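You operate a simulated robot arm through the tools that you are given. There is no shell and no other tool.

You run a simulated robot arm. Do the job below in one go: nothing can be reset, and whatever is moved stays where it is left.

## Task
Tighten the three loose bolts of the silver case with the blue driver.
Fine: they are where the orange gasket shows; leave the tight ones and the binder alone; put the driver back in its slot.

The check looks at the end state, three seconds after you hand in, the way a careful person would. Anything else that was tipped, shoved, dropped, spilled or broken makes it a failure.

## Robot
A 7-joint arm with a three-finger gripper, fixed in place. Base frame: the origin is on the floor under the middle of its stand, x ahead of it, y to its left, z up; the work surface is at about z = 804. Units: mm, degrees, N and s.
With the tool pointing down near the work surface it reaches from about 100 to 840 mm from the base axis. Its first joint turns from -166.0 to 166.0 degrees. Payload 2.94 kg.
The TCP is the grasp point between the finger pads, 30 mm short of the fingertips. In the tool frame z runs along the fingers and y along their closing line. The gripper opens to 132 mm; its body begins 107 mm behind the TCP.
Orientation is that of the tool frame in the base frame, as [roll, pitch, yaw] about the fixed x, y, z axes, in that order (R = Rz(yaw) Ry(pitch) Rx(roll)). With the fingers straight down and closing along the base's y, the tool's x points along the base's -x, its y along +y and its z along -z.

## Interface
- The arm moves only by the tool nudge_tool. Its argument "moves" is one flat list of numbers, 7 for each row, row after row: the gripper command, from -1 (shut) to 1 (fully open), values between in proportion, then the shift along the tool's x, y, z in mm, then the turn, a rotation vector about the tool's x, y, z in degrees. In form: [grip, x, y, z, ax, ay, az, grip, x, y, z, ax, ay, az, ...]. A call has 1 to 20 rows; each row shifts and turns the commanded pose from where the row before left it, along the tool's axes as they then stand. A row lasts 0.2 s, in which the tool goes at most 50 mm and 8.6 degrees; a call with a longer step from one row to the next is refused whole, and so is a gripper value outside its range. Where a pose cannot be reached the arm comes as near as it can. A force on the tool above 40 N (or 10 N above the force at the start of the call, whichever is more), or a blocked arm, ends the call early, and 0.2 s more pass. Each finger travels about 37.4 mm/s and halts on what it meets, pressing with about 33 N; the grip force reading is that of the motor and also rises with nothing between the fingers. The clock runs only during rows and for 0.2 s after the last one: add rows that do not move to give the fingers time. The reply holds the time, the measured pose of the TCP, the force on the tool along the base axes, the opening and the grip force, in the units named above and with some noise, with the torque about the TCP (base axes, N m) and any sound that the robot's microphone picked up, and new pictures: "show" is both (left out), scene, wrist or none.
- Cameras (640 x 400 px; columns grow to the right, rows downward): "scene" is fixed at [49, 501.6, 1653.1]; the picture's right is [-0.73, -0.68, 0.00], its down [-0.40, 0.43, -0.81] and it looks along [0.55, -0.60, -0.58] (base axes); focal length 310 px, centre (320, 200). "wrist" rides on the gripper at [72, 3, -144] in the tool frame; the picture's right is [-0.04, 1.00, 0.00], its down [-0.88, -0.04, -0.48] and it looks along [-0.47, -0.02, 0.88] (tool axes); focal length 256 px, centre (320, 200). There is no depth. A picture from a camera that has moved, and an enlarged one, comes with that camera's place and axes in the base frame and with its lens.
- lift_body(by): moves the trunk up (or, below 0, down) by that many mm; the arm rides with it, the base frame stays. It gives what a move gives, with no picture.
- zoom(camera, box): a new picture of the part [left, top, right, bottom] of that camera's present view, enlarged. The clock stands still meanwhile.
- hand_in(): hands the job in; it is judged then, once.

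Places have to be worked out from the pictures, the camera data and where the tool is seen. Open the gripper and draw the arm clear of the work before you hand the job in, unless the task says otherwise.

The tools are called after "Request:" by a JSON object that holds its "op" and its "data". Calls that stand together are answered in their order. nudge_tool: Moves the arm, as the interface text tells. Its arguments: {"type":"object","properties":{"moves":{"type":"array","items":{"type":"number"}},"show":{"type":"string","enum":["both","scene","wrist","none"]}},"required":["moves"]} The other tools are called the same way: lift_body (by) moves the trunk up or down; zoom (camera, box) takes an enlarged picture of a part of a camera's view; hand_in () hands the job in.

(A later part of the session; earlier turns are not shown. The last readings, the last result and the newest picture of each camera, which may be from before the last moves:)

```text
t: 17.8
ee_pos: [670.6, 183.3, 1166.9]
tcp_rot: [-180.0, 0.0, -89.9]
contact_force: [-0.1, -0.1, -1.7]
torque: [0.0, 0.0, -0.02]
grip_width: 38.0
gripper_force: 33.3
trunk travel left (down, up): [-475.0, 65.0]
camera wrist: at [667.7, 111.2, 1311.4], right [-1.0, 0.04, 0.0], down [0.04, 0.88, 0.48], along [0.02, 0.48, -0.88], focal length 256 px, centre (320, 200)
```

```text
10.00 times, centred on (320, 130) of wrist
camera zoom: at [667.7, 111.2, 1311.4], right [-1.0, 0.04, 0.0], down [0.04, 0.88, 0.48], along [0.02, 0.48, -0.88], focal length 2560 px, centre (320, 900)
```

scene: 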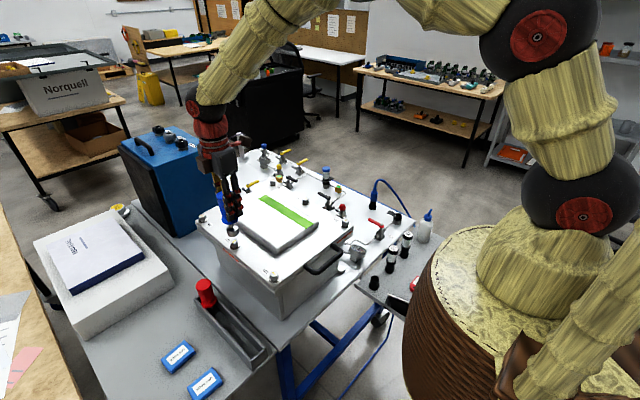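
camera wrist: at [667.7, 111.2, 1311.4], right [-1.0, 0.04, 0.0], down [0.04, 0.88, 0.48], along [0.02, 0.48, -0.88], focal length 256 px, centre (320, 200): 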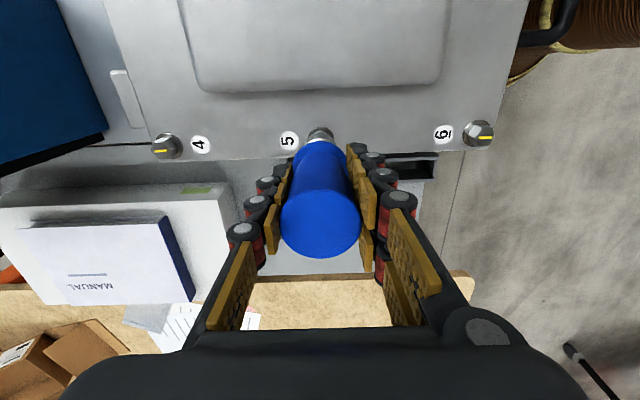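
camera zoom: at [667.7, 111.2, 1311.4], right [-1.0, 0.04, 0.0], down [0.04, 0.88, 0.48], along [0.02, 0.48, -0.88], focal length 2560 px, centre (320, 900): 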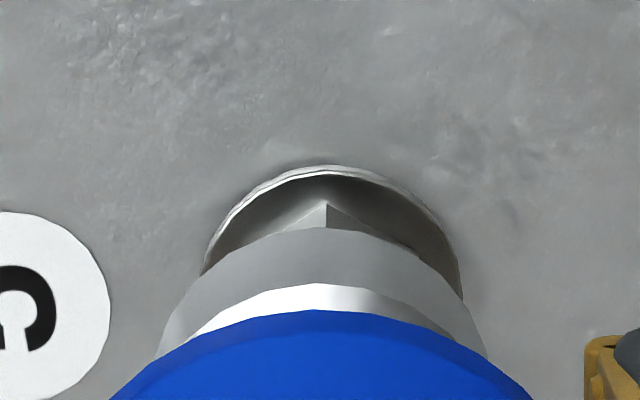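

Second view: the bolt is about 1.2 mm to -x of the socket; in y the scene suggests the socket is a few mm to -y. I zoom tighter in the scene to pin it down.

Request:
{"op": "zoom", "data": {"camera": "scene", "box": [222, 218, 250, 236]}}

Request:
{"op": "zoom", "data": {"camera": "scene", "box": [222, 230, 250, 248]}}

Request:
{"op": "zoom", "data": {"camera": "wrist", "box": [300, 120, 340, 145]}}

```text
16.00 times, centred on (236, 227) of scene
camera zoom: at [49.0, 501.6, 1653.1], right [-0.73, -0.68, 0.0], down [-0.4, 0.43, -0.81], along [0.55, -0.6, -0.58], focal length 4958 px, centre (1664, -232)
```

zoom: 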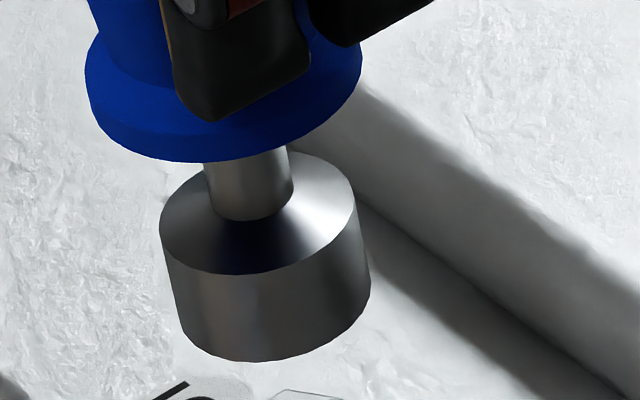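

```text
16.00 times, centred on (236, 239) of scene
camera zoom: at [49.0, 501.6, 1653.1], right [-0.73, -0.68, 0.0], down [-0.4, 0.43, -0.81], along [0.55, -0.6, -0.58], focal length 4958 px, centre (1664, -424)
```

zoom: 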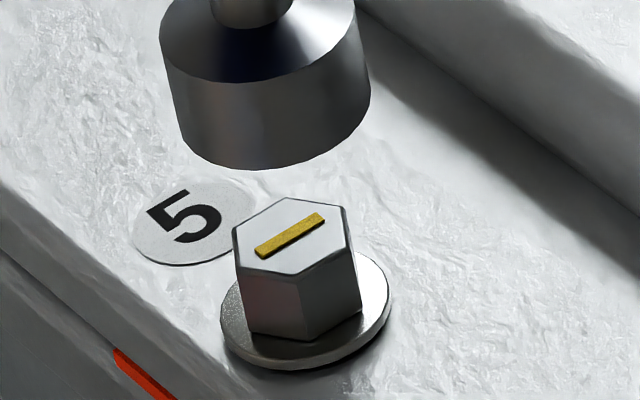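

```text
16.00 times, centred on (320, 132) of wrist
camera zoom: at [667.7, 111.2, 1311.4], right [-1.0, 0.04, 0.0], down [0.04, 0.88, 0.48], along [0.02, 0.48, -0.88], focal length 4096 px, centre (320, 1280)
```

zoom: 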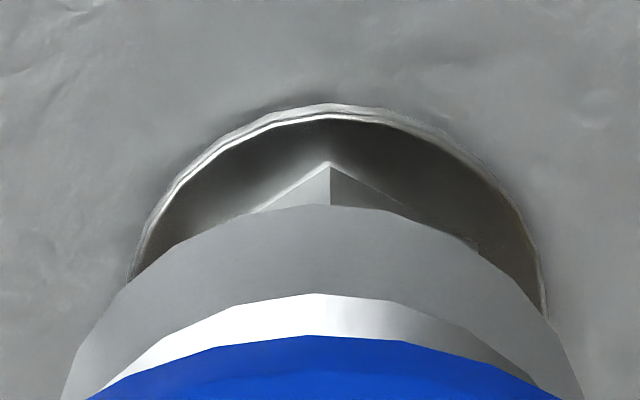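

I shift about 1 mm to -x and 2 mm to +y and lower to within about 8 mm of the bolt head to compare directly.

Request:
{"op": "nudge_tool", "data": {"moves": [-1, -2.2, 1.0, 0, 0, 0, 0, -1, 0, 0, 9, 0, 0, 0, -1, 0, 0, 8, 0, 0, 0, -1, 0, 0, 0, 0, 0, 0], "show": "scene"}}

Request:
{"op": "zoom", "data": {"camera": "scene", "box": [222, 224, 250, 242]}}

Request:
{"op": "zoom", "data": {"camera": "wrist", "box": [300, 120, 340, 145]}}

```text
t: 18.8
ee_pos: [670.3, 186.0, 1149.1]
tcp_rot: [-180.0, 0.0, -90.0]
contact_force: [-0.4, -0.4, -1.3]
torque: [-0.02, 0.01, 0.03]
grip_width: 37.7
gripper_force: 32.7
trunk travel left (down, up): [-475.0, 65.0]
```

scene: 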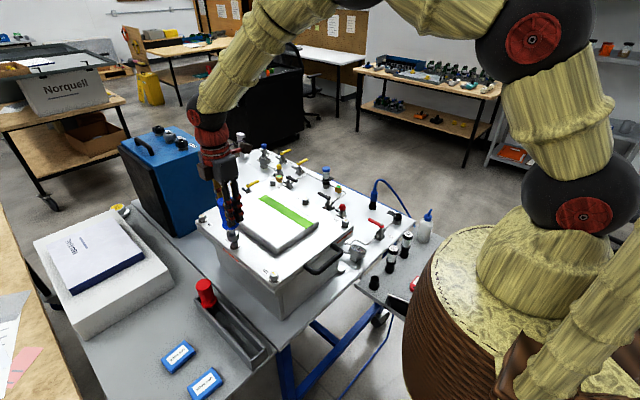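

```text
16.00 times, centred on (236, 233) of scene
camera zoom: at [49.0, 501.6, 1653.1], right [-0.73, -0.68, 0.0], down [-0.4, 0.43, -0.81], along [0.55, -0.6, -0.58], focal length 4958 px, centre (1664, -328)
```

zoom: 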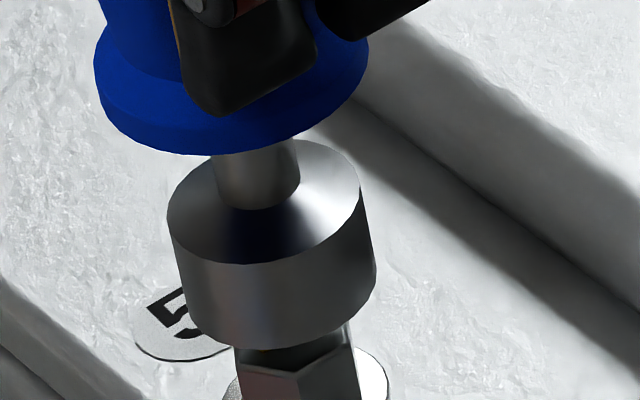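

```text
16.00 times, centred on (320, 132) of wrist
camera zoom: at [666.8, 113.7, 1294.1], right [-1.0, 0.04, 0.0], down [0.04, 0.88, 0.48], along [0.02, 0.48, -0.88], focal length 4096 px, centre (320, 1280)
```

zoom: 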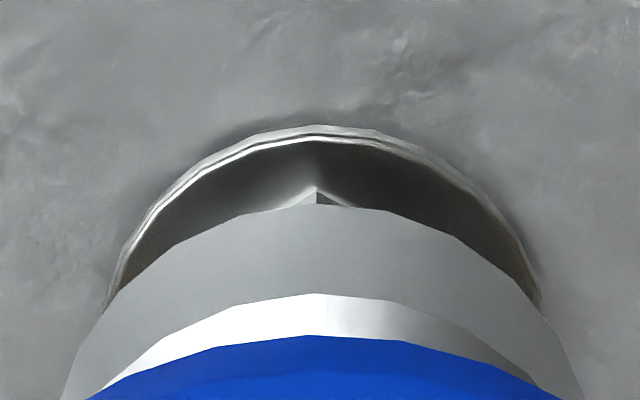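

Both views now agree to within about a millimetre. I lower gently in small steps and watch the force.

Request:
{"op": "nudge_tool", "data": {"moves": [-1, 0, 0, 2, 0, 0, 0, -1, 0, 0, 2, 0, 0, 0, -1, 0, 0, 2, 0, 0, 0, -1, 0, 0, 2, 0, 0, 0, -1, 0, 0, 0, 0, 0, 0], "show": "none"}}

Request:
{"op": "zoom", "data": {"camera": "scene", "box": [222, 224, 250, 242]}}

```text
t: 20.0
ee_pos: [670.4, 185.2, 1140.8]
tcp_rot: [-180.0, 0.1, -90.0]
contact_force: [1.0, -1.1, -1.6]
torque: [0.0, -0.03, -0.03]
grip_width: 38.2
gripper_force: 32.8
trunk travel left (down, up): [-475.0, 65.0]
```

```text
16.00 times, centred on (236, 233) of scene
camera zoom: at [49.0, 501.6, 1653.1], right [-0.73, -0.68, 0.0], down [-0.4, 0.43, -0.81], along [0.55, -0.6, -0.58], focal length 4958 px, centre (1664, -328)
```

zoom: 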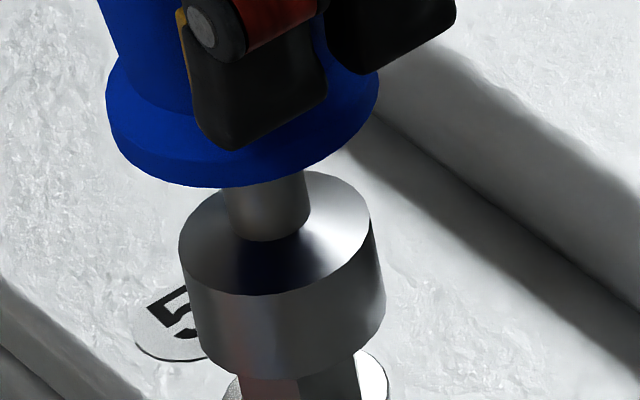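

The socket rim is right at the bolt head's top and lined up. I keep lowering in small steps.

Request:
{"op": "nudge_tool", "data": {"moves": [-1, 0, 0, 1.5, 0, 0, 0, -1, 0, 0, 1.5, 0, 0, 0, -1, 0, 0, 1.5, 0, 0, 0, -1, 0, 0, 0, 0, 0, 0], "show": "none"}}

Request:
{"op": "zoom", "data": {"camera": "scene", "box": [222, 224, 250, 242]}}

```text
t: 21.0
ee_pos: [669.4, 185.3, 1137.1]
tcp_rot: [180.0, 0.0, -90.0]
contact_force: [-0.8, 0.0, -2.5]
torque: [-0.02, -0.01, -0.02]
grip_width: 38.1
gripper_force: 33.2
trunk travel left (down, up): [-475.0, 65.0]
```

```text
16.00 times, centred on (236, 233) of scene
camera zoom: at [49.0, 501.6, 1653.1], right [-0.73, -0.68, 0.0], down [-0.4, 0.43, -0.81], along [0.55, -0.6, -0.58], focal length 4958 px, centre (1664, -328)
```

zoom: 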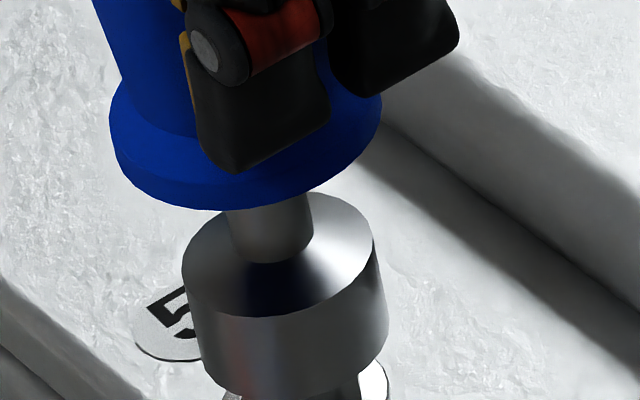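

Still no contact force. Continuing down.

Request:
{"op": "nudge_tool", "data": {"moves": [-1, 0, 0, 1.5, 0, 0, 0, -1, 0, 0, 1.5, 0, 0, 0, -1, 0, 0, 1.5, 0, 0, 0, -1, 0, 0, 0, 0, 0, 0], "show": "none"}}

Request:
{"op": "zoom", "data": {"camera": "scene", "box": [222, 224, 250, 242]}}

Request:
{"op": "zoom", "data": {"camera": "wrist", "box": [300, 120, 340, 145]}}

```text
t: 22.0
ee_pos: [669.9, 185.8, 1133.1]
tcp_rot: [180.0, 0.0, -89.9]
contact_force: [-0.4, 0.0, -2.3]
torque: [0.0, -0.01, 0.01]
grip_width: 38.3
gripper_force: 33.3
trunk travel left (down, up): [-475.0, 65.0]
```

```text
16.00 times, centred on (236, 233) of scene
camera zoom: at [49.0, 501.6, 1653.1], right [-0.73, -0.68, 0.0], down [-0.4, 0.43, -0.81], along [0.55, -0.6, -0.58], focal length 4958 px, centre (1664, -328)
```

zoom: 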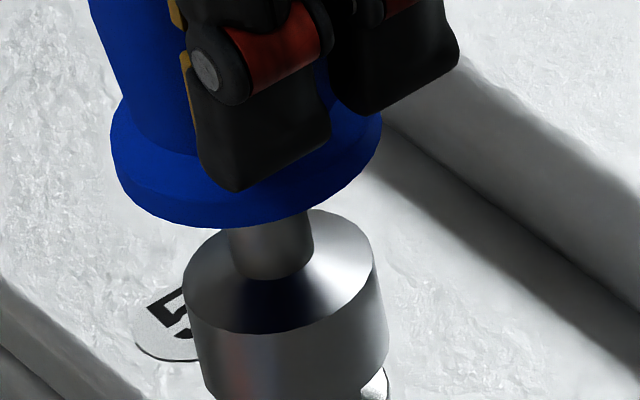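

```text
16.00 times, centred on (320, 132) of wrist
camera zoom: at [666.9, 113.8, 1277.8], right [-1.0, 0.04, 0.0], down [0.04, 0.88, 0.48], along [0.02, 0.47, -0.88], focal length 4096 px, centre (320, 1280)
```

zoom: 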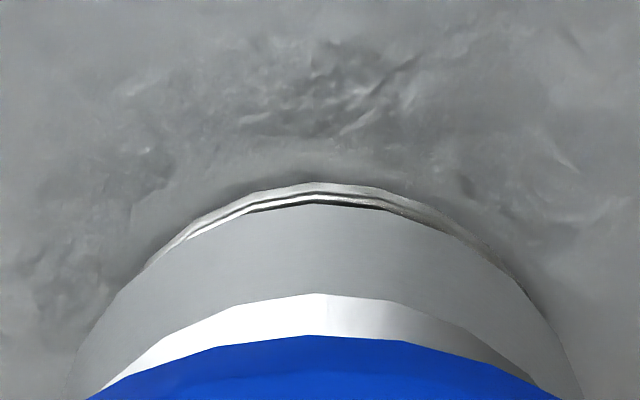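

The socket is sliding over the head with no resistance. I continue until it seats.

Request:
{"op": "nudge_tool", "data": {"moves": [-1, 0, 0, 1.5, 0, 0, 0, -1, 0, 0, 1.5, 0, 0, 0, -1, 0, 0, 1.5, 0, 0, 0, -1, 0, 0, 0, 0, 0, 0], "show": "none"}}

Request:
{"op": "zoom", "data": {"camera": "scene", "box": [222, 224, 250, 242]}}

Request:
{"op": "zoom", "data": {"camera": "wrist", "box": [300, 120, 340, 145]}}

```text
t: 23.0
ee_pos: [671.7, 185.0, 1128.0]
tcp_rot: [180.0, 0.1, -90.1]
contact_force: [0.1, 2.1, -0.6]
torque: [0.23, 0.01, 0.04]
grip_width: 38.2
gripper_force: 33.0
trunk travel left (down, up): [-475.0, 65.0]
```

```text
16.00 times, centred on (236, 233) of scene
camera zoom: at [49.0, 501.6, 1653.1], right [-0.73, -0.68, 0.0], down [-0.4, 0.43, -0.81], along [0.55, -0.6, -0.58], focal length 4958 px, centre (1664, -328)
```

zoom: 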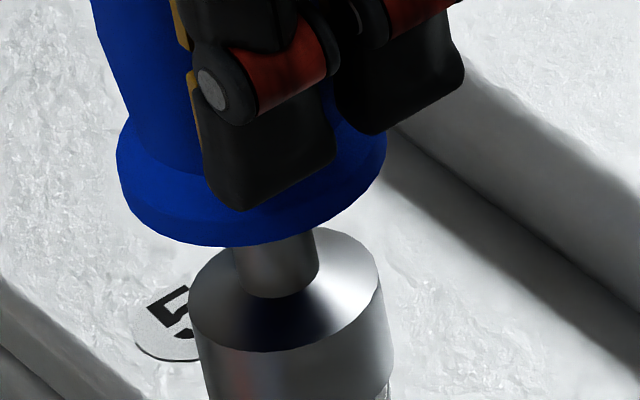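

```text
16.00 times, centred on (320, 132) of wrist
camera zoom: at [667.0, 113.4, 1273.2], right [-1.0, 0.04, 0.0], down [0.04, 0.88, 0.48], along [0.02, 0.48, -0.88], focal length 4096 px, centre (320, 1280)
```

zoom: 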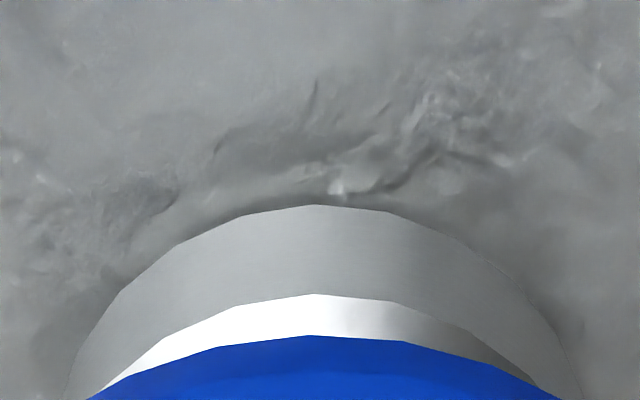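

A light sideways touch has appeared (2 N) – the head is inside the socket. I go on down a little at a time.

Request:
{"op": "nudge_tool", "data": {"moves": [-1, 0, 0, 1, 0, 0, 0, -1, 0, 0, 1, 0, 0, 0, -1, 0, 0, 1, 0, 0, 0, -1, 0, 0, 0, 0, 0, 0], "show": "none"}}

Request:
{"op": "zoom", "data": {"camera": "scene", "box": [222, 227, 250, 245]}}

```text
t: 24.0
ee_pos: [669.6, 183.8, 1126.0]
tcp_rot: [-180.0, 0.0, -90.0]
contact_force: [-0.4, -0.3, -1.3]
torque: [0.03, -0.02, -0.01]
grip_width: 38.1
gripper_force: 33.4
trunk travel left (down, up): [-475.0, 65.0]
```

```text
16.00 times, centred on (236, 236) of scene
camera zoom: at [49.0, 501.6, 1653.1], right [-0.73, -0.68, 0.0], down [-0.4, 0.43, -0.81], along [0.55, -0.6, -0.58], focal length 4958 px, centre (1664, -376)
```

zoom: 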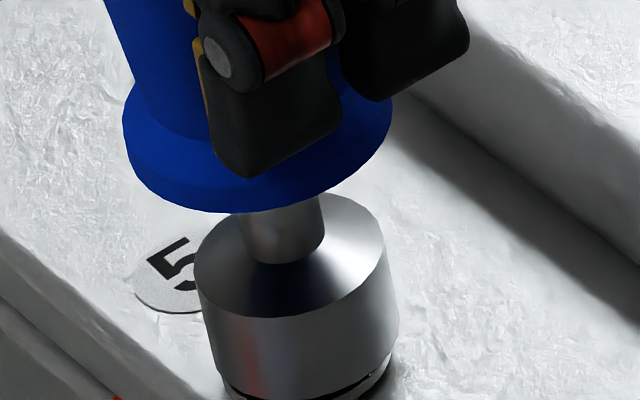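

Request:
{"op": "nudge_tool", "data": {"moves": [-1, 0, 0, 1, 0, 0, 0, -1, 0, 0, 1, 0, 0, 0, -1, 0, 0, 0, 0, 0, 0], "show": "none"}}

Request:
{"op": "zoom", "data": {"camera": "scene", "box": [222, 230, 250, 248]}}

```text
t: 24.8
ee_pos: [670.2, 185.0, 1124.6]
tcp_rot: [-180.0, 0.0, -89.9]
contact_force: [-0.1, 0.5, -1.6]
torque: [0.0, 0.0, 0.02]
grip_width: 38.0
gripper_force: 33.1
trunk travel left (down, up): [-475.0, 65.0]
```

```text
16.00 times, centred on (236, 239) of scene
camera zoom: at [49.0, 501.6, 1653.1], right [-0.73, -0.68, 0.0], down [-0.4, 0.43, -0.81], along [0.55, -0.6, -0.58], focal length 4958 px, centre (1664, -424)
```

zoom: 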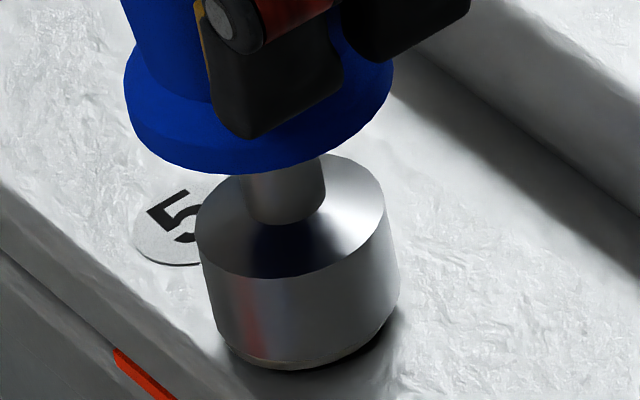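

The socket is almost on the washer with no vertical resistance. I go down one more millimetre and begin turning clockwise about the driver's axis, watching the torque.

Request:
{"op": "nudge_tool", "data": {"moves": [-1, 0, 0, 1, 0, 0, 0, -1, 0, 0, 0, 0, 0, 0], "show": "none"}}

Request:
{"op": "nudge_tool", "data": {"moves": [-1, 0, 0.3, 0, 0, 0, 5, -1, 0, 0.3, 0, 0, 0, 5, -1, 0, 0, 0, 0, 0, 0], "show": "scene"}}

Request:
{"op": "zoom", "data": {"camera": "scene", "box": [222, 230, 250, 248]}}

```text
t: 25.4
ee_pos: [669.7, 184.6, 1123.3]
tcp_rot: [-180.0, 0.0, -90.0]
contact_force: [0.0, -0.1, -1.8]
torque: [0.01, 0.02, -0.02]
grip_width: 38.0
gripper_force: 33.1
trunk travel left (down, up): [-475.0, 65.0]
```

```text
t: 26.2
ee_pos: [669.1, 185.5, 1122.3]
tcp_rot: [-180.0, 0.0, -100.0]
contact_force: [-0.1, 3.5, -1.8]
torque: [0.33, 0.07, 0.05]
grip_width: 37.9
gripper_force: 32.9
trunk travel left (down, up): [-475.0, 65.0]
```

scene: 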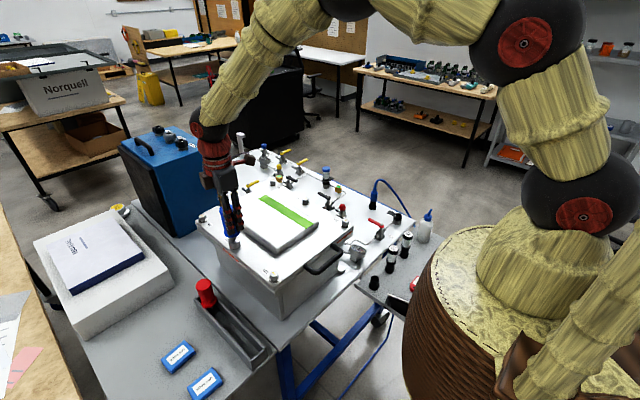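

```text
16.00 times, centred on (236, 239) of scene
camera zoom: at [49.0, 501.6, 1653.1], right [-0.73, -0.68, 0.0], down [-0.4, 0.43, -0.81], along [0.55, -0.6, -0.58], focal length 4958 px, centre (1664, -424)
```

zoom: 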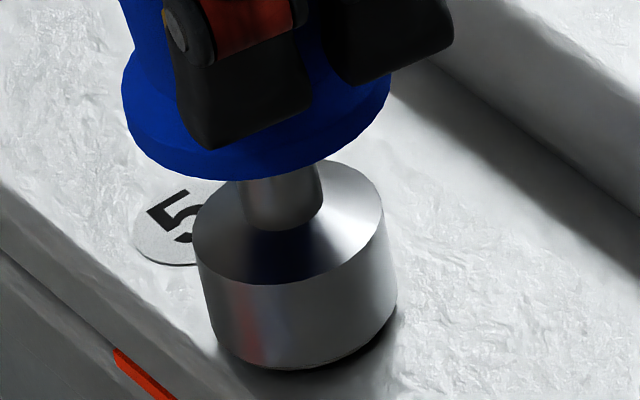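

The bolt head now pushes the socket lightly to +y and the tool has turned 10°. I ease 0.4 mm to +y and keep turning, watching torque and the socket.

Request:
{"op": "nudge_tool", "data": {"moves": [-1, -0.4, 0.07, 0, 0, 0, 0, -1, -0.01, 0.45, 0, 0, 0, 7, -1, -0.01, 0.45, 0, 0, 0, 7, -1, -0.01, 0.45, 0, 0, 0, 7, -1, 0, 0, 0, 0, 0, 0], "show": "none"}}

Request:
{"op": "zoom", "data": {"camera": "scene", "box": [222, 230, 250, 248]}}

```text
t: 27.4
ee_pos: [668.7, 186.2, 1123.3]
tcp_rot: [-179.9, 0.0, -121.1]
contact_force: [2.3, 0.1, -1.8]
torque: [-0.03, -0.14, 0.01]
grip_width: 37.9
gripper_force: 32.8
trunk travel left (down, up): [-475.0, 65.0]
```

```text
16.00 times, centred on (236, 239) of scene
camera zoom: at [49.0, 501.6, 1653.1], right [-0.73, -0.68, 0.0], down [-0.4, 0.43, -0.81], along [0.55, -0.6, -0.58], focal length 4958 px, centre (1664, -424)
```

zoom: 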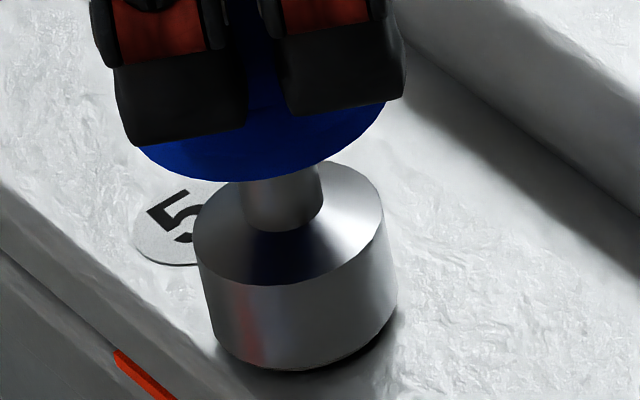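

No torque yet – the bolt may be turning freely. I keep turning.

Request:
{"op": "nudge_tool", "data": {"moves": [-1, -0.01, 0.45, 0, 0, 0, 7, -1, -0.01, 0.45, 0, 0, 0, 7, -1, -0.01, 0.45, 0, 0, 0, 7, -1, -0.01, 0.45, 0, 0, 0, 7, -1, 0, 0, 0, 0, 0, 0], "show": "none"}}

Request:
{"op": "zoom", "data": {"camera": "scene", "box": [222, 230, 250, 248]}}

```text
t: 28.6
ee_pos: [667.1, 187.3, 1121.9]
tcp_rot: [-180.0, -0.1, -149.1]
contact_force: [5.4, -0.8, -5.5]
torque: [-0.05, -0.41, -0.01]
grip_width: 37.8
gripper_force: 33.2
trunk travel left (down, up): [-475.0, 65.0]
```

```text
16.00 times, centred on (236, 239) of scene
camera zoom: at [49.0, 501.6, 1653.1], right [-0.73, -0.68, 0.0], down [-0.4, 0.43, -0.81], along [0.55, -0.6, -0.58], focal length 4958 px, centre (1664, -424)
```

zoom: 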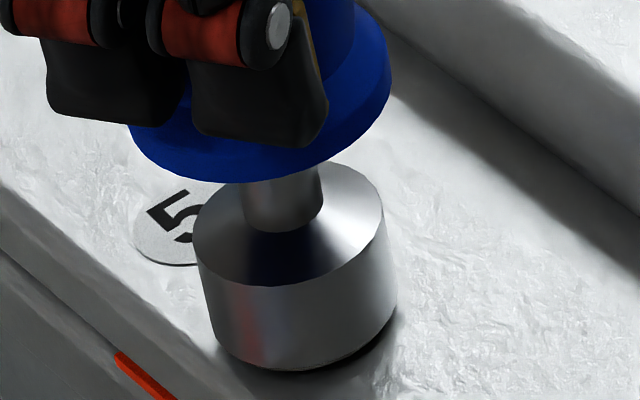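

The orange strip by bolt 5 is getting thinner and the driver is being drawn down, so the bolt is turning. I ease 0.7 mm to +x, follow it down slightly and continue.

Request:
{"op": "nudge_tool", "data": {"moves": [-1, -0.6, -0.36, 0.5, 0, 0, 0, -1, -0.01, 0.4, 0.2, 0, 0, 7, -1, -0.01, 0.4, 0.2, 0, 0, 7, -1, -0.01, 0.4, 0.2, 0, 0, 7, -1, -0.01, 0.4, 0.2, 0, 0, 7, -1, 0, 0, 0, 0, 0, 0], "show": "none"}}

Request:
{"op": "zoom", "data": {"camera": "scene", "box": [222, 230, 250, 248]}}

```text
t: 30.0
ee_pos: [667.6, 189.2, 1121.1]
tcp_rot: [179.9, 0.0, -177.2]
contact_force: [-0.1, 2.1, 2.1]
torque: [0.23, 0.12, 0.02]
grip_width: 38.0
gripper_force: 33.2
trunk travel left (down, up): [-475.0, 65.0]
```

```text
16.00 times, centred on (236, 239) of scene
camera zoom: at [49.0, 501.6, 1653.1], right [-0.73, -0.68, 0.0], down [-0.4, 0.43, -0.81], along [0.55, -0.6, -0.58], focal length 4958 px, centre (1664, -424)
```

zoom: 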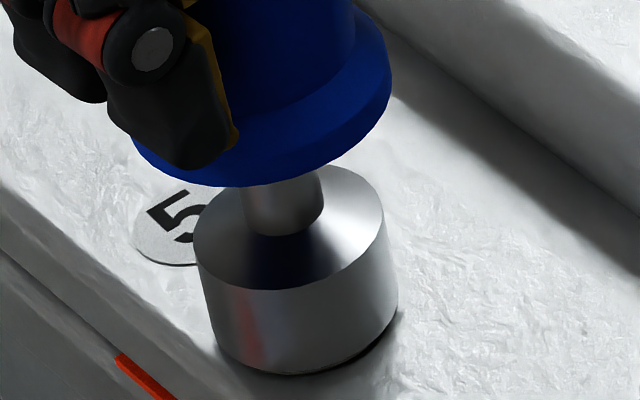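

Turned about 87° so far with almost no torque. I look closely at the gasket strip to judge progress.

Request:
{"op": "zoom", "data": {"camera": "scene", "box": [215, 236, 249, 268]}}

Request:
{"op": "zoom", "data": {"camera": "scene", "box": [200, 195, 280, 275]}}

```text
12.50 times, centred on (232, 252) of scene
camera zoom: at [49.0, 501.6, 1653.1], right [-0.73, -0.68, 0.0], down [-0.4, 0.43, -0.81], along [0.55, -0.6, -0.58], focal length 3874 px, centre (1420, -450)
```

zoom: 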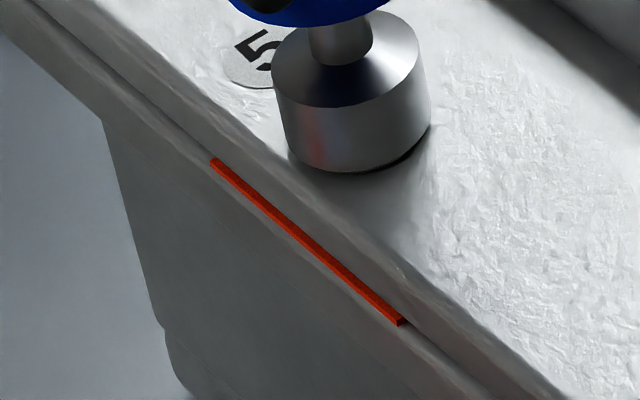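

```text
5.00 times, centred on (240, 235) of scene
camera zoom: at [49.0, 501.6, 1653.1], right [-0.73, -0.68, 0.0], down [-0.4, 0.43, -0.81], along [0.55, -0.6, -0.58], focal length 1550 px, centre (720, 25)
```

zoom: 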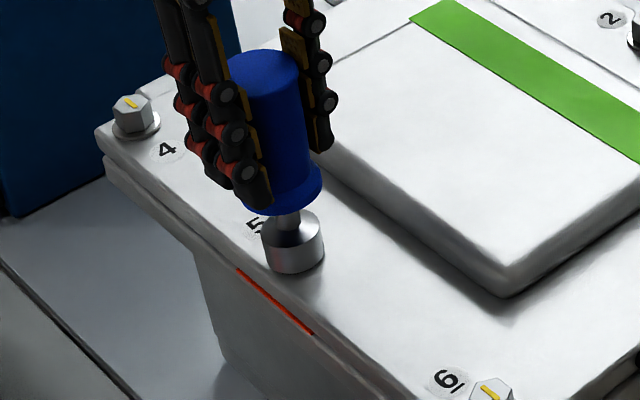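

Orange still shows, so more turning is needed. I continue clockwise with small easing.

Request:
{"op": "nudge_tool", "data": {"moves": [-1, 0, 0.3, 0, 0, 0, 0, -1, -0.01, 0.42, 0, 0, 0, 7, -1, -0.01, 0.42, 0, 0, 0, 7, -1, -0.01, 0.42, 0, 0, 0, 7, -1, -0.01, 0.42, 0, 0, 0, 7, -1, 0, 0, 0, 0, 0, 0], "show": "none"}}

Request:
{"op": "zoom", "data": {"camera": "scene", "box": [215, 236, 249, 268]}}

```text
t: 31.4
ee_pos: [667.1, 190.7, 1121.3]
tcp_rot: [-180.0, 0.1, 154.9]
contact_force: [0.8, -0.8, -1.4]
torque: [-0.06, 0.03, 0.58]
grip_width: 38.8
gripper_force: 33.1
trunk travel left (down, up): [-475.0, 65.0]
```

```text
12.50 times, centred on (232, 252) of scene
camera zoom: at [49.0, 501.6, 1653.1], right [-0.73, -0.68, 0.0], down [-0.4, 0.43, -0.81], along [0.55, -0.6, -0.58], focal length 3874 px, centre (1420, -450)
```

zoom: 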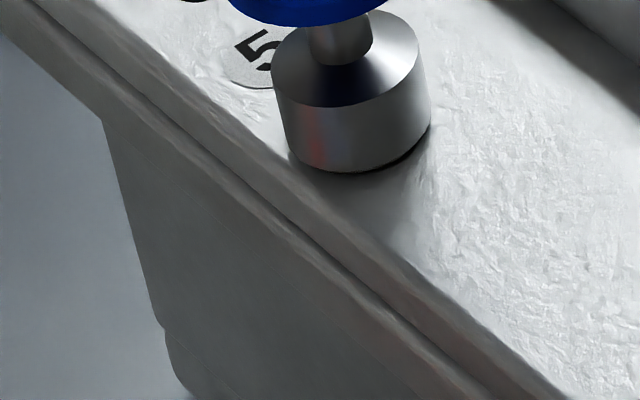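

The orange strip at bolt 5 is gone and the torque about the axis has risen to 0.58 N·m: it is tightening up. I nudge a few degrees more to confirm the stop.

Request:
{"op": "nudge_tool", "data": {"moves": [-1, 0, 0.2, 0, 0, 0, 3, -1, 0, 0.2, 0, 0, 0, 3, -1, 0, 0, 0, 0, 0, 0], "show": "none"}}

Request:
{"op": "zoom", "data": {"camera": "scene", "box": [205, 200, 265, 250]}}

```text
t: 32.2
ee_pos: [668.3, 189.8, 1121.6]
tcp_rot: [179.9, 0.1, 148.9]
contact_force: [4.8, -7.7, -3.1]
torque: [-0.41, -0.31, 0.69]
grip_width: 38.2
gripper_force: 32.9
trunk travel left (down, up): [-475.0, 65.0]
```

```text
8.00 times, centred on (235, 225) of scene
camera zoom: at [49.0, 501.6, 1653.1], right [-0.73, -0.68, 0.0], down [-0.4, 0.43, -0.81], along [0.55, -0.6, -0.58], focal length 2479 px, centre (1000, 0)
```

zoom: 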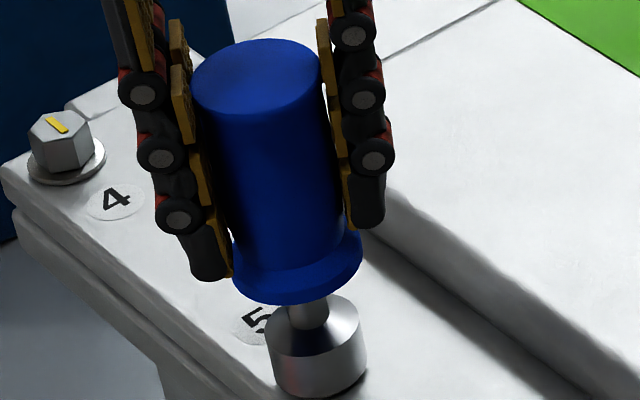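

Torque stays (0.69 N·m) with the driver only loading sideways: bolt 5 is at its stop. I back off those few degrees to unload and lift straight up.

Request:
{"op": "nudge_tool", "data": {"moves": [-1, 0, -0.2, 0, 0, 0, -3, -1, 0, -0.2, 0, 0, 0, -3, -1, 0, -0.2, 0, 0, 0, -2, -1, 0, 0, 0, 0, 0, 0], "show": "none"}}

Request:
{"op": "nudge_tool", "data": {"moves": [-1, 0, 0, -2, 0, 0, 0, -1, 0, 0, -3, 0, 0, 0, -1, 0, 0, -5, 0, 0, 0, -1, 0, 0, -10, 0, 0, 0, -1, 0, 0, -15, 0, 0, 0, -1, 0, 0, -15, 0, 0, 0, -1, 0, 0, 0, 0, 0, 0], "show": "both"}}

Request:
{"op": "zoom", "data": {"camera": "scene", "box": [205, 200, 265, 250]}}

```text
t: 33.2
ee_pos: [667.3, 190.7, 1121.3]
tcp_rot: [179.9, -0.2, 157.0]
contact_force: [4.7, -5.2, 1.5]
torque: [-0.32, -0.32, 0.02]
grip_width: 38.3
gripper_force: 32.9
trunk travel left (down, up): [-475.0, 65.0]
```

```text
t: 34.1
ee_pos: [664.7, 189.9, 1129.9]
tcp_rot: [-179.8, -0.2, 157.0]
contact_force: [11.1, -2.0, -11.4]
torque: [-0.08, -0.9, 0.07]
grip_width: 38.2
gripper_force: 33.2
trunk travel left (down, up): [-475.0, 65.0]
stopped in row 4: the force on the tool passed its limit at 43 N (the readings are from after the stop); the commanded pose is now the measured one
camera wrist: at [600.9, 221.0, 1274.1], right [0.43, 0.9, 0.0], down [0.8, -0.38, 0.47], along [0.43, -0.21, -0.88], focal length 256 px, centre (320, 200)
```

scene: 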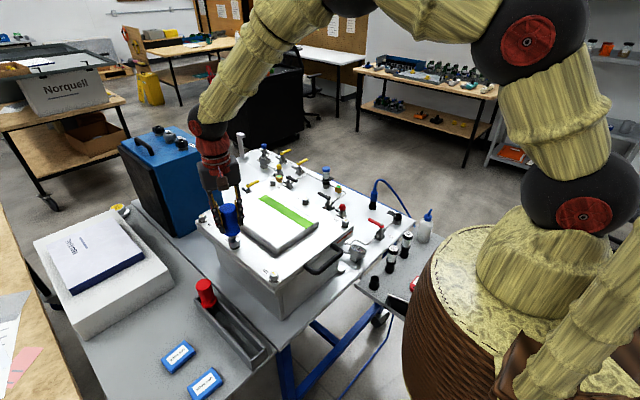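
wrist: 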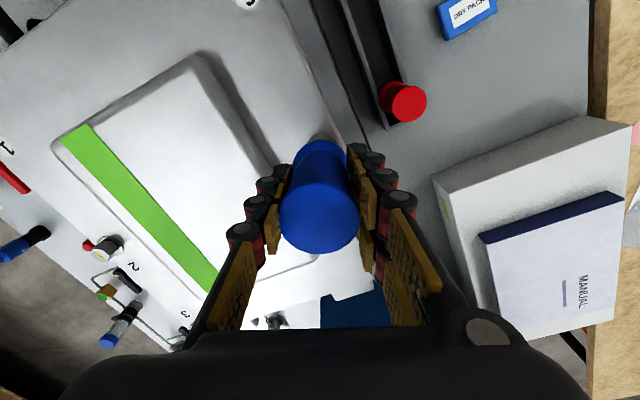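

```text
8.00 times, centred on (235, 225) of scene
camera zoom: at [49.0, 501.6, 1653.1], right [-0.73, -0.68, 0.0], down [-0.4, 0.43, -0.81], along [0.55, -0.6, -0.58], focal length 2479 px, centre (1000, 0)
```

zoom: 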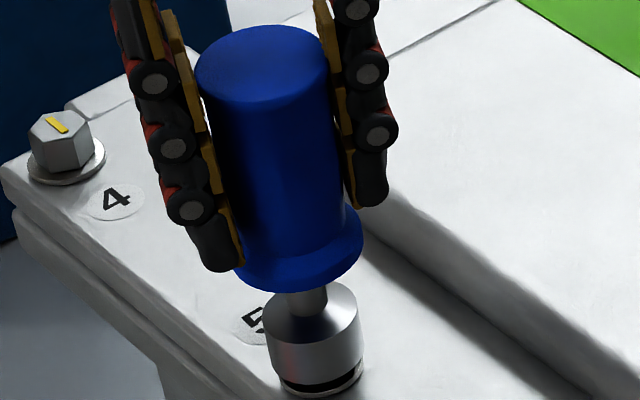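

Lifting bound up: the bolt is pushing the socket toward +x (11 N), i.e. the tool hangs too far to -x. I shift back +x to free it before lifting any more.

Request:
{"op": "nudge_tool", "data": {"moves": [-1, -1.2, 0.4, 1, 0, 0, 0, -1, -1.2, 0.4, 0.5, 0, 0, 0, -1, 0, 0, 0, 0, 0, 0], "show": "none"}}

Request:
{"op": "zoom", "data": {"camera": "scene", "box": [205, 200, 265, 250]}}

```text
t: 34.9
ee_pos: [665.8, 189.5, 1126.5]
tcp_rot: [-179.7, -0.4, 157.0]
contact_force: [3.8, 1.6, 1.0]
torque: [0.1, -0.29, -0.03]
grip_width: 38.1
gripper_force: 33.5
trunk travel left (down, up): [-475.0, 65.0]
```

```text
8.00 times, centred on (235, 225) of scene
camera zoom: at [49.0, 501.6, 1653.1], right [-0.73, -0.68, 0.0], down [-0.4, 0.43, -0.81], along [0.55, -0.6, -0.58], focal length 2479 px, centre (1000, 0)
```

zoom: 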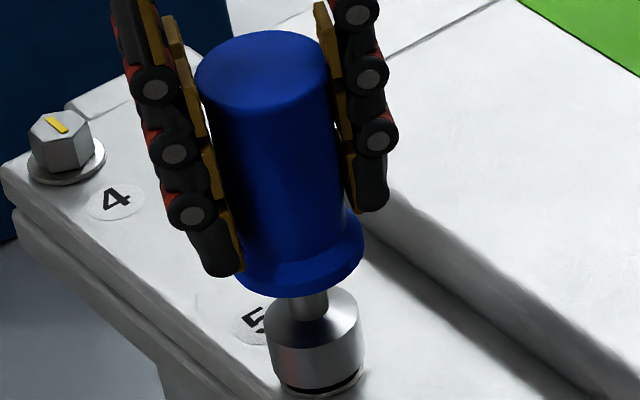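

Forces have dropped (4 N). I level the small tilt picked up at the stop, ease another half millimetre to +x, then lift in small steps.

Request:
{"op": "nudge_tool", "data": {"moves": [-1, -0.5, 0.2, 0, -0.3, -0.4, 0, -1, 0, 0, 0, 0, 0, 0, -1, 0, 0, -1, 0, 0, 0, -1, 0, 0, -1, 0, 0, 0, -1, 0, 0, 0, 0, 0, 0], "show": "none"}}

```text
t: 36.1
ee_pos: [666.3, 189.5, 1127.9]
tcp_rot: [-179.8, 0.0, 157.0]
contact_force: [-5.8, 1.9, -7.7]
torque: [0.19, 0.59, 0.0]
grip_width: 38.2
gripper_force: 33.2
trunk travel left (down, up): [-475.0, 65.0]
```

Request:
{"op": "nudge_tool", "data": {"moves": [-1, 0.79, -0.06, 0, 0, 0, 0, -1, 0, 0, 0, 0, 0, 0], "show": "none"}}

Request:
{"op": "zoom", "data": {"camera": "scene", "box": [215, 218, 255, 248]}}

```text
t: 36.7
ee_pos: [666.1, 188.8, 1129.0]
tcp_rot: [-180.0, 0.1, 157.0]
contact_force: [-5.1, 1.6, -6.6]
torque: [0.16, 0.51, 0.04]
grip_width: 37.9
gripper_force: 33.2
trunk travel left (down, up): [-475.0, 65.0]
```

```text
13.33 times, centred on (235, 233) of scene
camera zoom: at [49.0, 501.6, 1653.1], right [-0.73, -0.68, 0.0], down [-0.4, 0.43, -0.81], along [0.55, -0.6, -0.58], focal length 4132 px, centre (1453, -240)
```

zoom: 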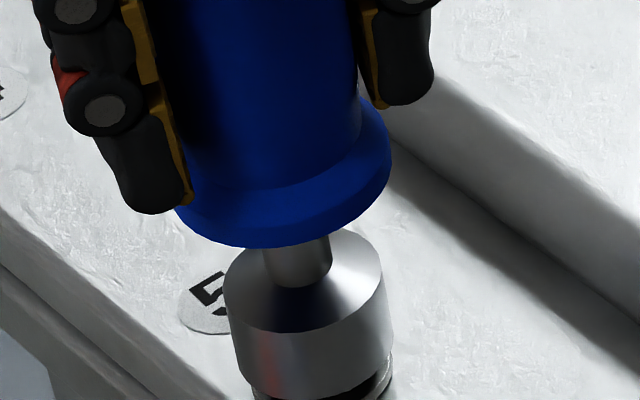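

The driver has pivoted a few degrees in the grip, which is why it binds. I lower it back until it sits flat on the washer, where I can release it standing on the bolt and re-grip it straight.

Request:
{"op": "nudge_tool", "data": {"moves": [-1, 0, 0, 1.5, 0, 0, 0, -1, 0, 0, 1.5, 0, 0, 0, -1, 0, 0, 1.5, 0, 0, 0, -1, 0, 0, 1, 0, 0, 0, -1, 0, 0, 1, 0, 0, 0, -1, 0, 0, 0, 0, 0, 0], "show": "none"}}

Request:
{"op": "zoom", "data": {"camera": "scene", "box": [215, 218, 255, 248]}}

```text
t: 38.1
ee_pos: [665.6, 190.5, 1122.1]
tcp_rot: [-179.9, 0.1, 157.0]
contact_force: [0.2, 1.1, -0.5]
torque: [0.09, -0.02, 0.0]
grip_width: 38.0
gripper_force: 32.7
trunk travel left (down, up): [-475.0, 65.0]
```

```text
13.33 times, centred on (235, 233) of scene
camera zoom: at [49.0, 501.6, 1653.1], right [-0.73, -0.68, 0.0], down [-0.4, 0.43, -0.81], along [0.55, -0.6, -0.58], focal length 4132 px, centre (1453, -240)
```

zoom: 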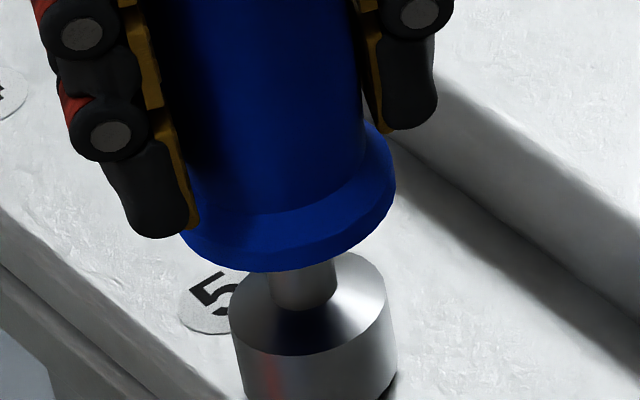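

Nearly unloaded. I check the seat at the washer, then open the gripper partly to let the driver stand on the bolt.

Request:
{"op": "zoom", "data": {"camera": "scene", "box": [222, 230, 250, 248]}}

Request:
{"op": "nudge_tool", "data": {"moves": [-1, 0, 0, 0.8, 0, 0, 0, -1, 0, 0, 0, 0, 0, 0], "show": "none"}}

```text
16.00 times, centred on (236, 239) of scene
camera zoom: at [49.0, 501.6, 1653.1], right [-0.73, -0.68, 0.0], down [-0.4, 0.43, -0.81], along [0.55, -0.6, -0.58], focal length 4958 px, centre (1664, -424)
```

zoom: 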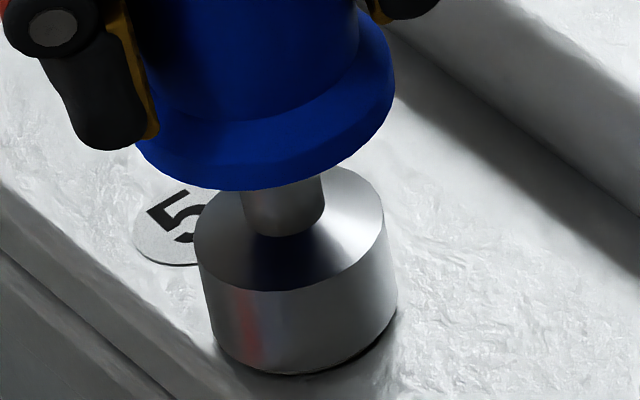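

```text
t: 38.7
ee_pos: [667.2, 189.3, 1122.7]
tcp_rot: [180.0, 0.2, 157.0]
contact_force: [1.7, 0.4, 2.4]
torque: [0.03, -0.12, -0.01]
grip_width: 38.2
gripper_force: 33.3
trunk travel left (down, up): [-475.0, 65.0]
```

It is seated (light upward push now). I open the fingers to about 66 mm and look at how the driver stands.

Request:
{"op": "nudge_tool", "data": {"moves": [0, 0, 0, 0, 0, 0, 0, 0, 0, 0, 0, 0, 0, 0, 0, 0, 0, 0, 0, 0, 0, 0, 0, 0, 0, 0, 0, 0], "show": "both"}}

Request:
{"op": "zoom", "data": {"camera": "scene", "box": [205, 200, 265, 250]}}

Request:
{"op": "zoom", "data": {"camera": "wrist", "box": [230, 110, 410, 270]}}

```text
t: 39.7
ee_pos: [665.2, 189.1, 1122.6]
tcp_rot: [179.9, 0.1, 157.0]
contact_force: [0.9, -0.3, -0.7]
torque: [0.01, -0.02, 0.01]
grip_width: 65.9
gripper_force: 0.1
trunk travel left (down, up): [-475.0, 65.0]
camera wrist: at [600.2, 220.7, 1266.2], right [0.43, 0.9, 0.0], down [0.79, -0.38, 0.48], along [0.43, -0.2, -0.88], focal length 256 px, centre (320, 200)
```

scene: 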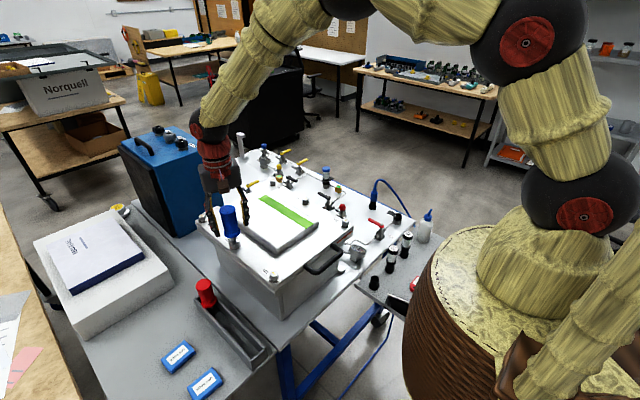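
wrist: 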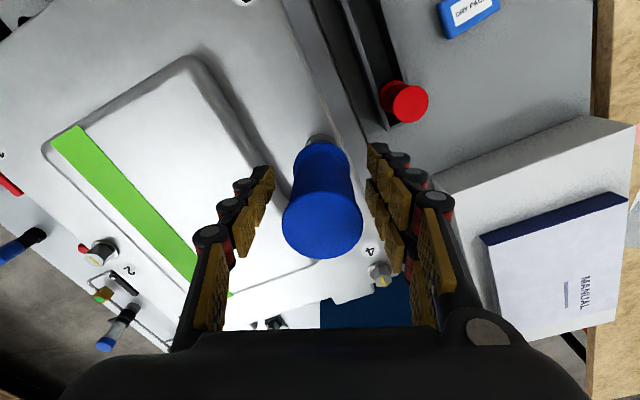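

```text
8.00 times, centred on (235, 225) of scene
camera zoom: at [49.0, 501.6, 1653.1], right [-0.73, -0.68, 0.0], down [-0.4, 0.43, -0.81], along [0.55, -0.6, -0.58], focal length 2479 px, centre (1000, 0)
```

zoom: 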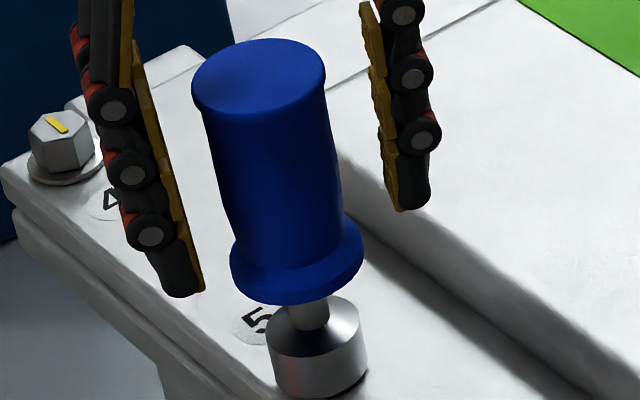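

```text
2.50 times, centred on (320, 190) of wrist
camera zoom: at [600.2, 220.7, 1266.2], right [0.43, 0.9, 0.0], down [0.79, -0.38, 0.48], along [0.43, -0.2, -0.88], focal length 640 px, centre (320, 225)
```

zoom: 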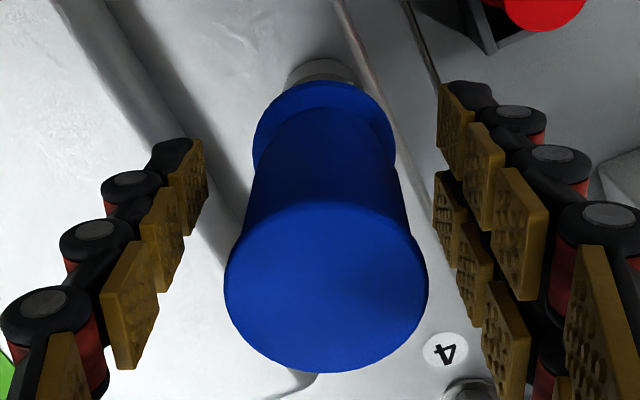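

The driver stands upright on the bolt by itself. I zoom to find its axis relative to the gripper centre before re-gripping.

Request:
{"op": "zoom", "data": {"camera": "wrist", "box": [290, 120, 350, 160]}}

Request:
{"op": "zoom", "data": {"camera": "wrist", "box": [270, 180, 370, 265]}}

```text
10.00 times, centred on (320, 140) of wrist
camera zoom: at [600.2, 220.7, 1266.2], right [0.43, 0.9, 0.0], down [0.79, -0.38, 0.48], along [0.43, -0.2, -0.88], focal length 2560 px, centre (320, 800)
```

zoom: 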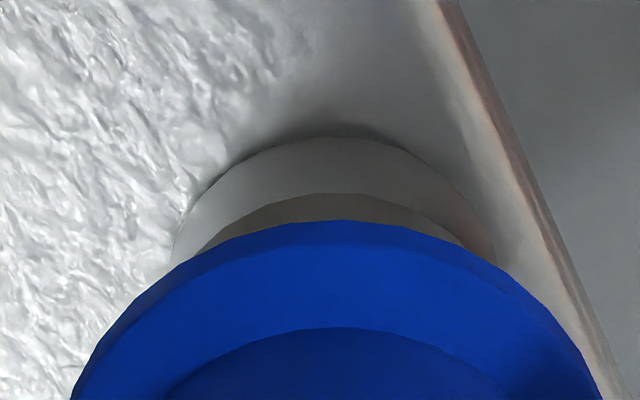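

```text
4.71 times, centred on (320, 222) of wrist
camera zoom: at [600.2, 220.7, 1266.2], right [0.43, 0.9, 0.0], down [0.79, -0.38, 0.48], along [0.43, -0.2, -0.88], focal length 1205 px, centre (320, 94)
```

zoom: 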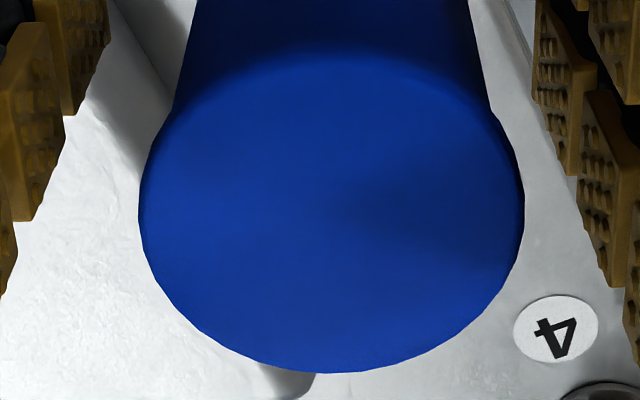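

The driver axis lies about 4.6 mm off in tool -x and 1.3 mm in +y from the gripper centre. I recentre the open gripper on it, and then close again.

Request:
{"op": "nudge_tool", "data": {"moves": [0, -2.3, 0.6, 0, 0, 0, 0, 0, -2.3, 0.7, 0, 0, 0, 0, 0, 0, 0, 0, 0, 0, 0], "show": "wrist"}}

Request:
{"op": "zoom", "data": {"camera": "wrist", "box": [230, 110, 410, 270]}}

```text
t: 40.5
ee_pos: [671.8, 189.1, 1122.4]
tcp_rot: [-180.0, 0.1, 156.9]
contact_force: [-0.3, -0.2, -0.1]
torque: [0.01, 0.02, -0.01]
grip_width: 66.0
gripper_force: 0.1
trunk travel left (down, up): [-475.0, 65.0]
camera wrist: at [605.2, 220.5, 1266.9], right [0.43, 0.9, 0.0], down [0.79, -0.38, 0.48], along [0.43, -0.2, -0.88], focal length 256 px, centre (320, 200)
```

wrist: 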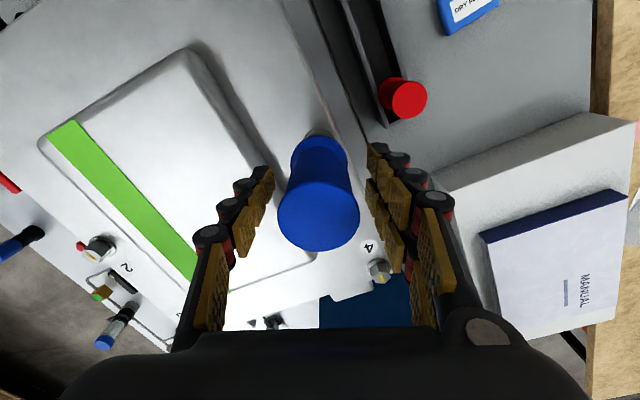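

```text
2.50 times, centred on (320, 190) of wrist
camera zoom: at [605.2, 220.5, 1266.9], right [0.43, 0.9, 0.0], down [0.79, -0.38, 0.48], along [0.43, -0.2, -0.88], focal length 640 px, centre (320, 225)
```

zoom: 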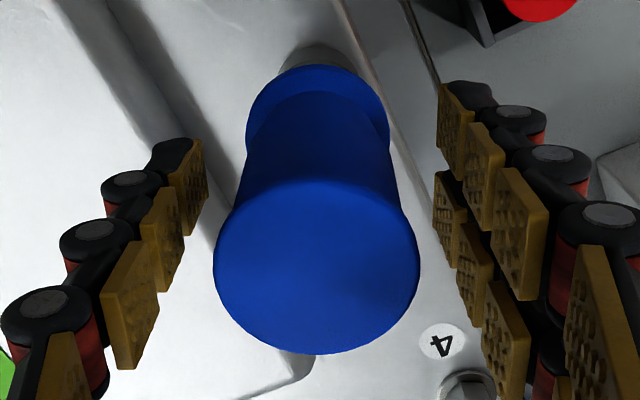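

Centred now (within half a millimetre). I close the gripper on it.

Request:
{"op": "nudge_tool", "data": {"moves": [-1, 0, 0, 0, 0, 0, 0, -1, 0, 0, 0, 0, 0, 0, -1, 0, 0, 0, 0, 0, 0, -1, 0, 0, 0, 0, 0, 0, -1, 0, 0, 0, 0, 0, 0], "show": "none"}}

Request:
{"op": "nudge_tool", "data": {"moves": [-1, 0, 0, -1, 0, 0, 0, -1, 0, 0, -1, 0, 0, 0, -1, 0, 0, -1, 0, 0, 0, -1, 0, 0, 0, 0, 0, 0], "show": "none"}}

Request:
{"op": "zoom", "data": {"camera": "scene", "box": [205, 200, 265, 250]}}

```text
t: 41.7
ee_pos: [671.3, 190.0, 1121.6]
tcp_rot: [-180.0, 0.0, 157.0]
contact_force: [0.1, -0.3, 0.2]
torque: [0.03, -0.01, 0.01]
grip_width: 38.2
gripper_force: 32.7
trunk travel left (down, up): [-475.0, 65.0]
```

```text
t: 42.7
ee_pos: [669.7, 189.5, 1124.9]
tcp_rot: [180.0, 0.0, 157.1]
contact_force: [2.4, 0.1, -2.6]
torque: [0.04, -0.13, 0.01]
grip_width: 38.1
gripper_force: 33.2
trunk travel left (down, up): [-475.0, 65.0]
```

```text
8.00 times, centred on (235, 225) of scene
camera zoom: at [49.0, 501.6, 1653.1], right [-0.73, -0.68, 0.0], down [-0.4, 0.43, -0.81], along [0.55, -0.6, -0.58], focal length 2479 px, centre (1000, 0)
```

zoom: 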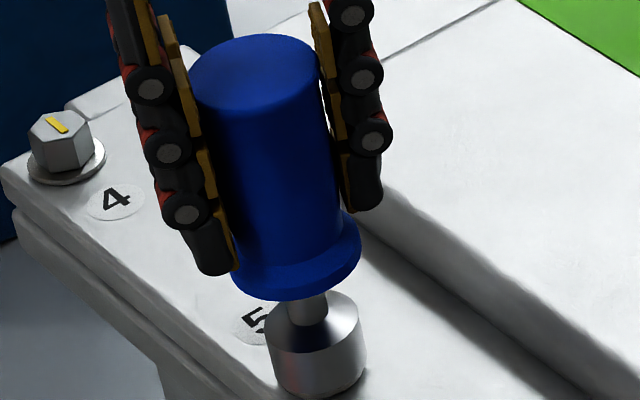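

Good: gripped, and lifting 3 mm shows only about 2 N. I continue up in small steps, easing slightly to +x.

Request:
{"op": "nudge_tool", "data": {"moves": [-1, -0.28, 0.12, -1, 0, 0, 0, -1, 0, 0, -1.5, 0, 0, 0, -1, 0, 0, -1.5, 0, 0, 0, -1, 0, 0, 0, 0, 0, 0], "show": "none"}}

```text
t: 43.7
ee_pos: [670.6, 189.7, 1129.1]
tcp_rot: [180.0, -0.1, 156.9]
contact_force: [0.0, 0.5, -1.2]
torque: [0.01, 0.01, -0.04]
grip_width: 38.0
gripper_force: 33.3
trunk travel left (down, up): [-475.0, 65.0]
```

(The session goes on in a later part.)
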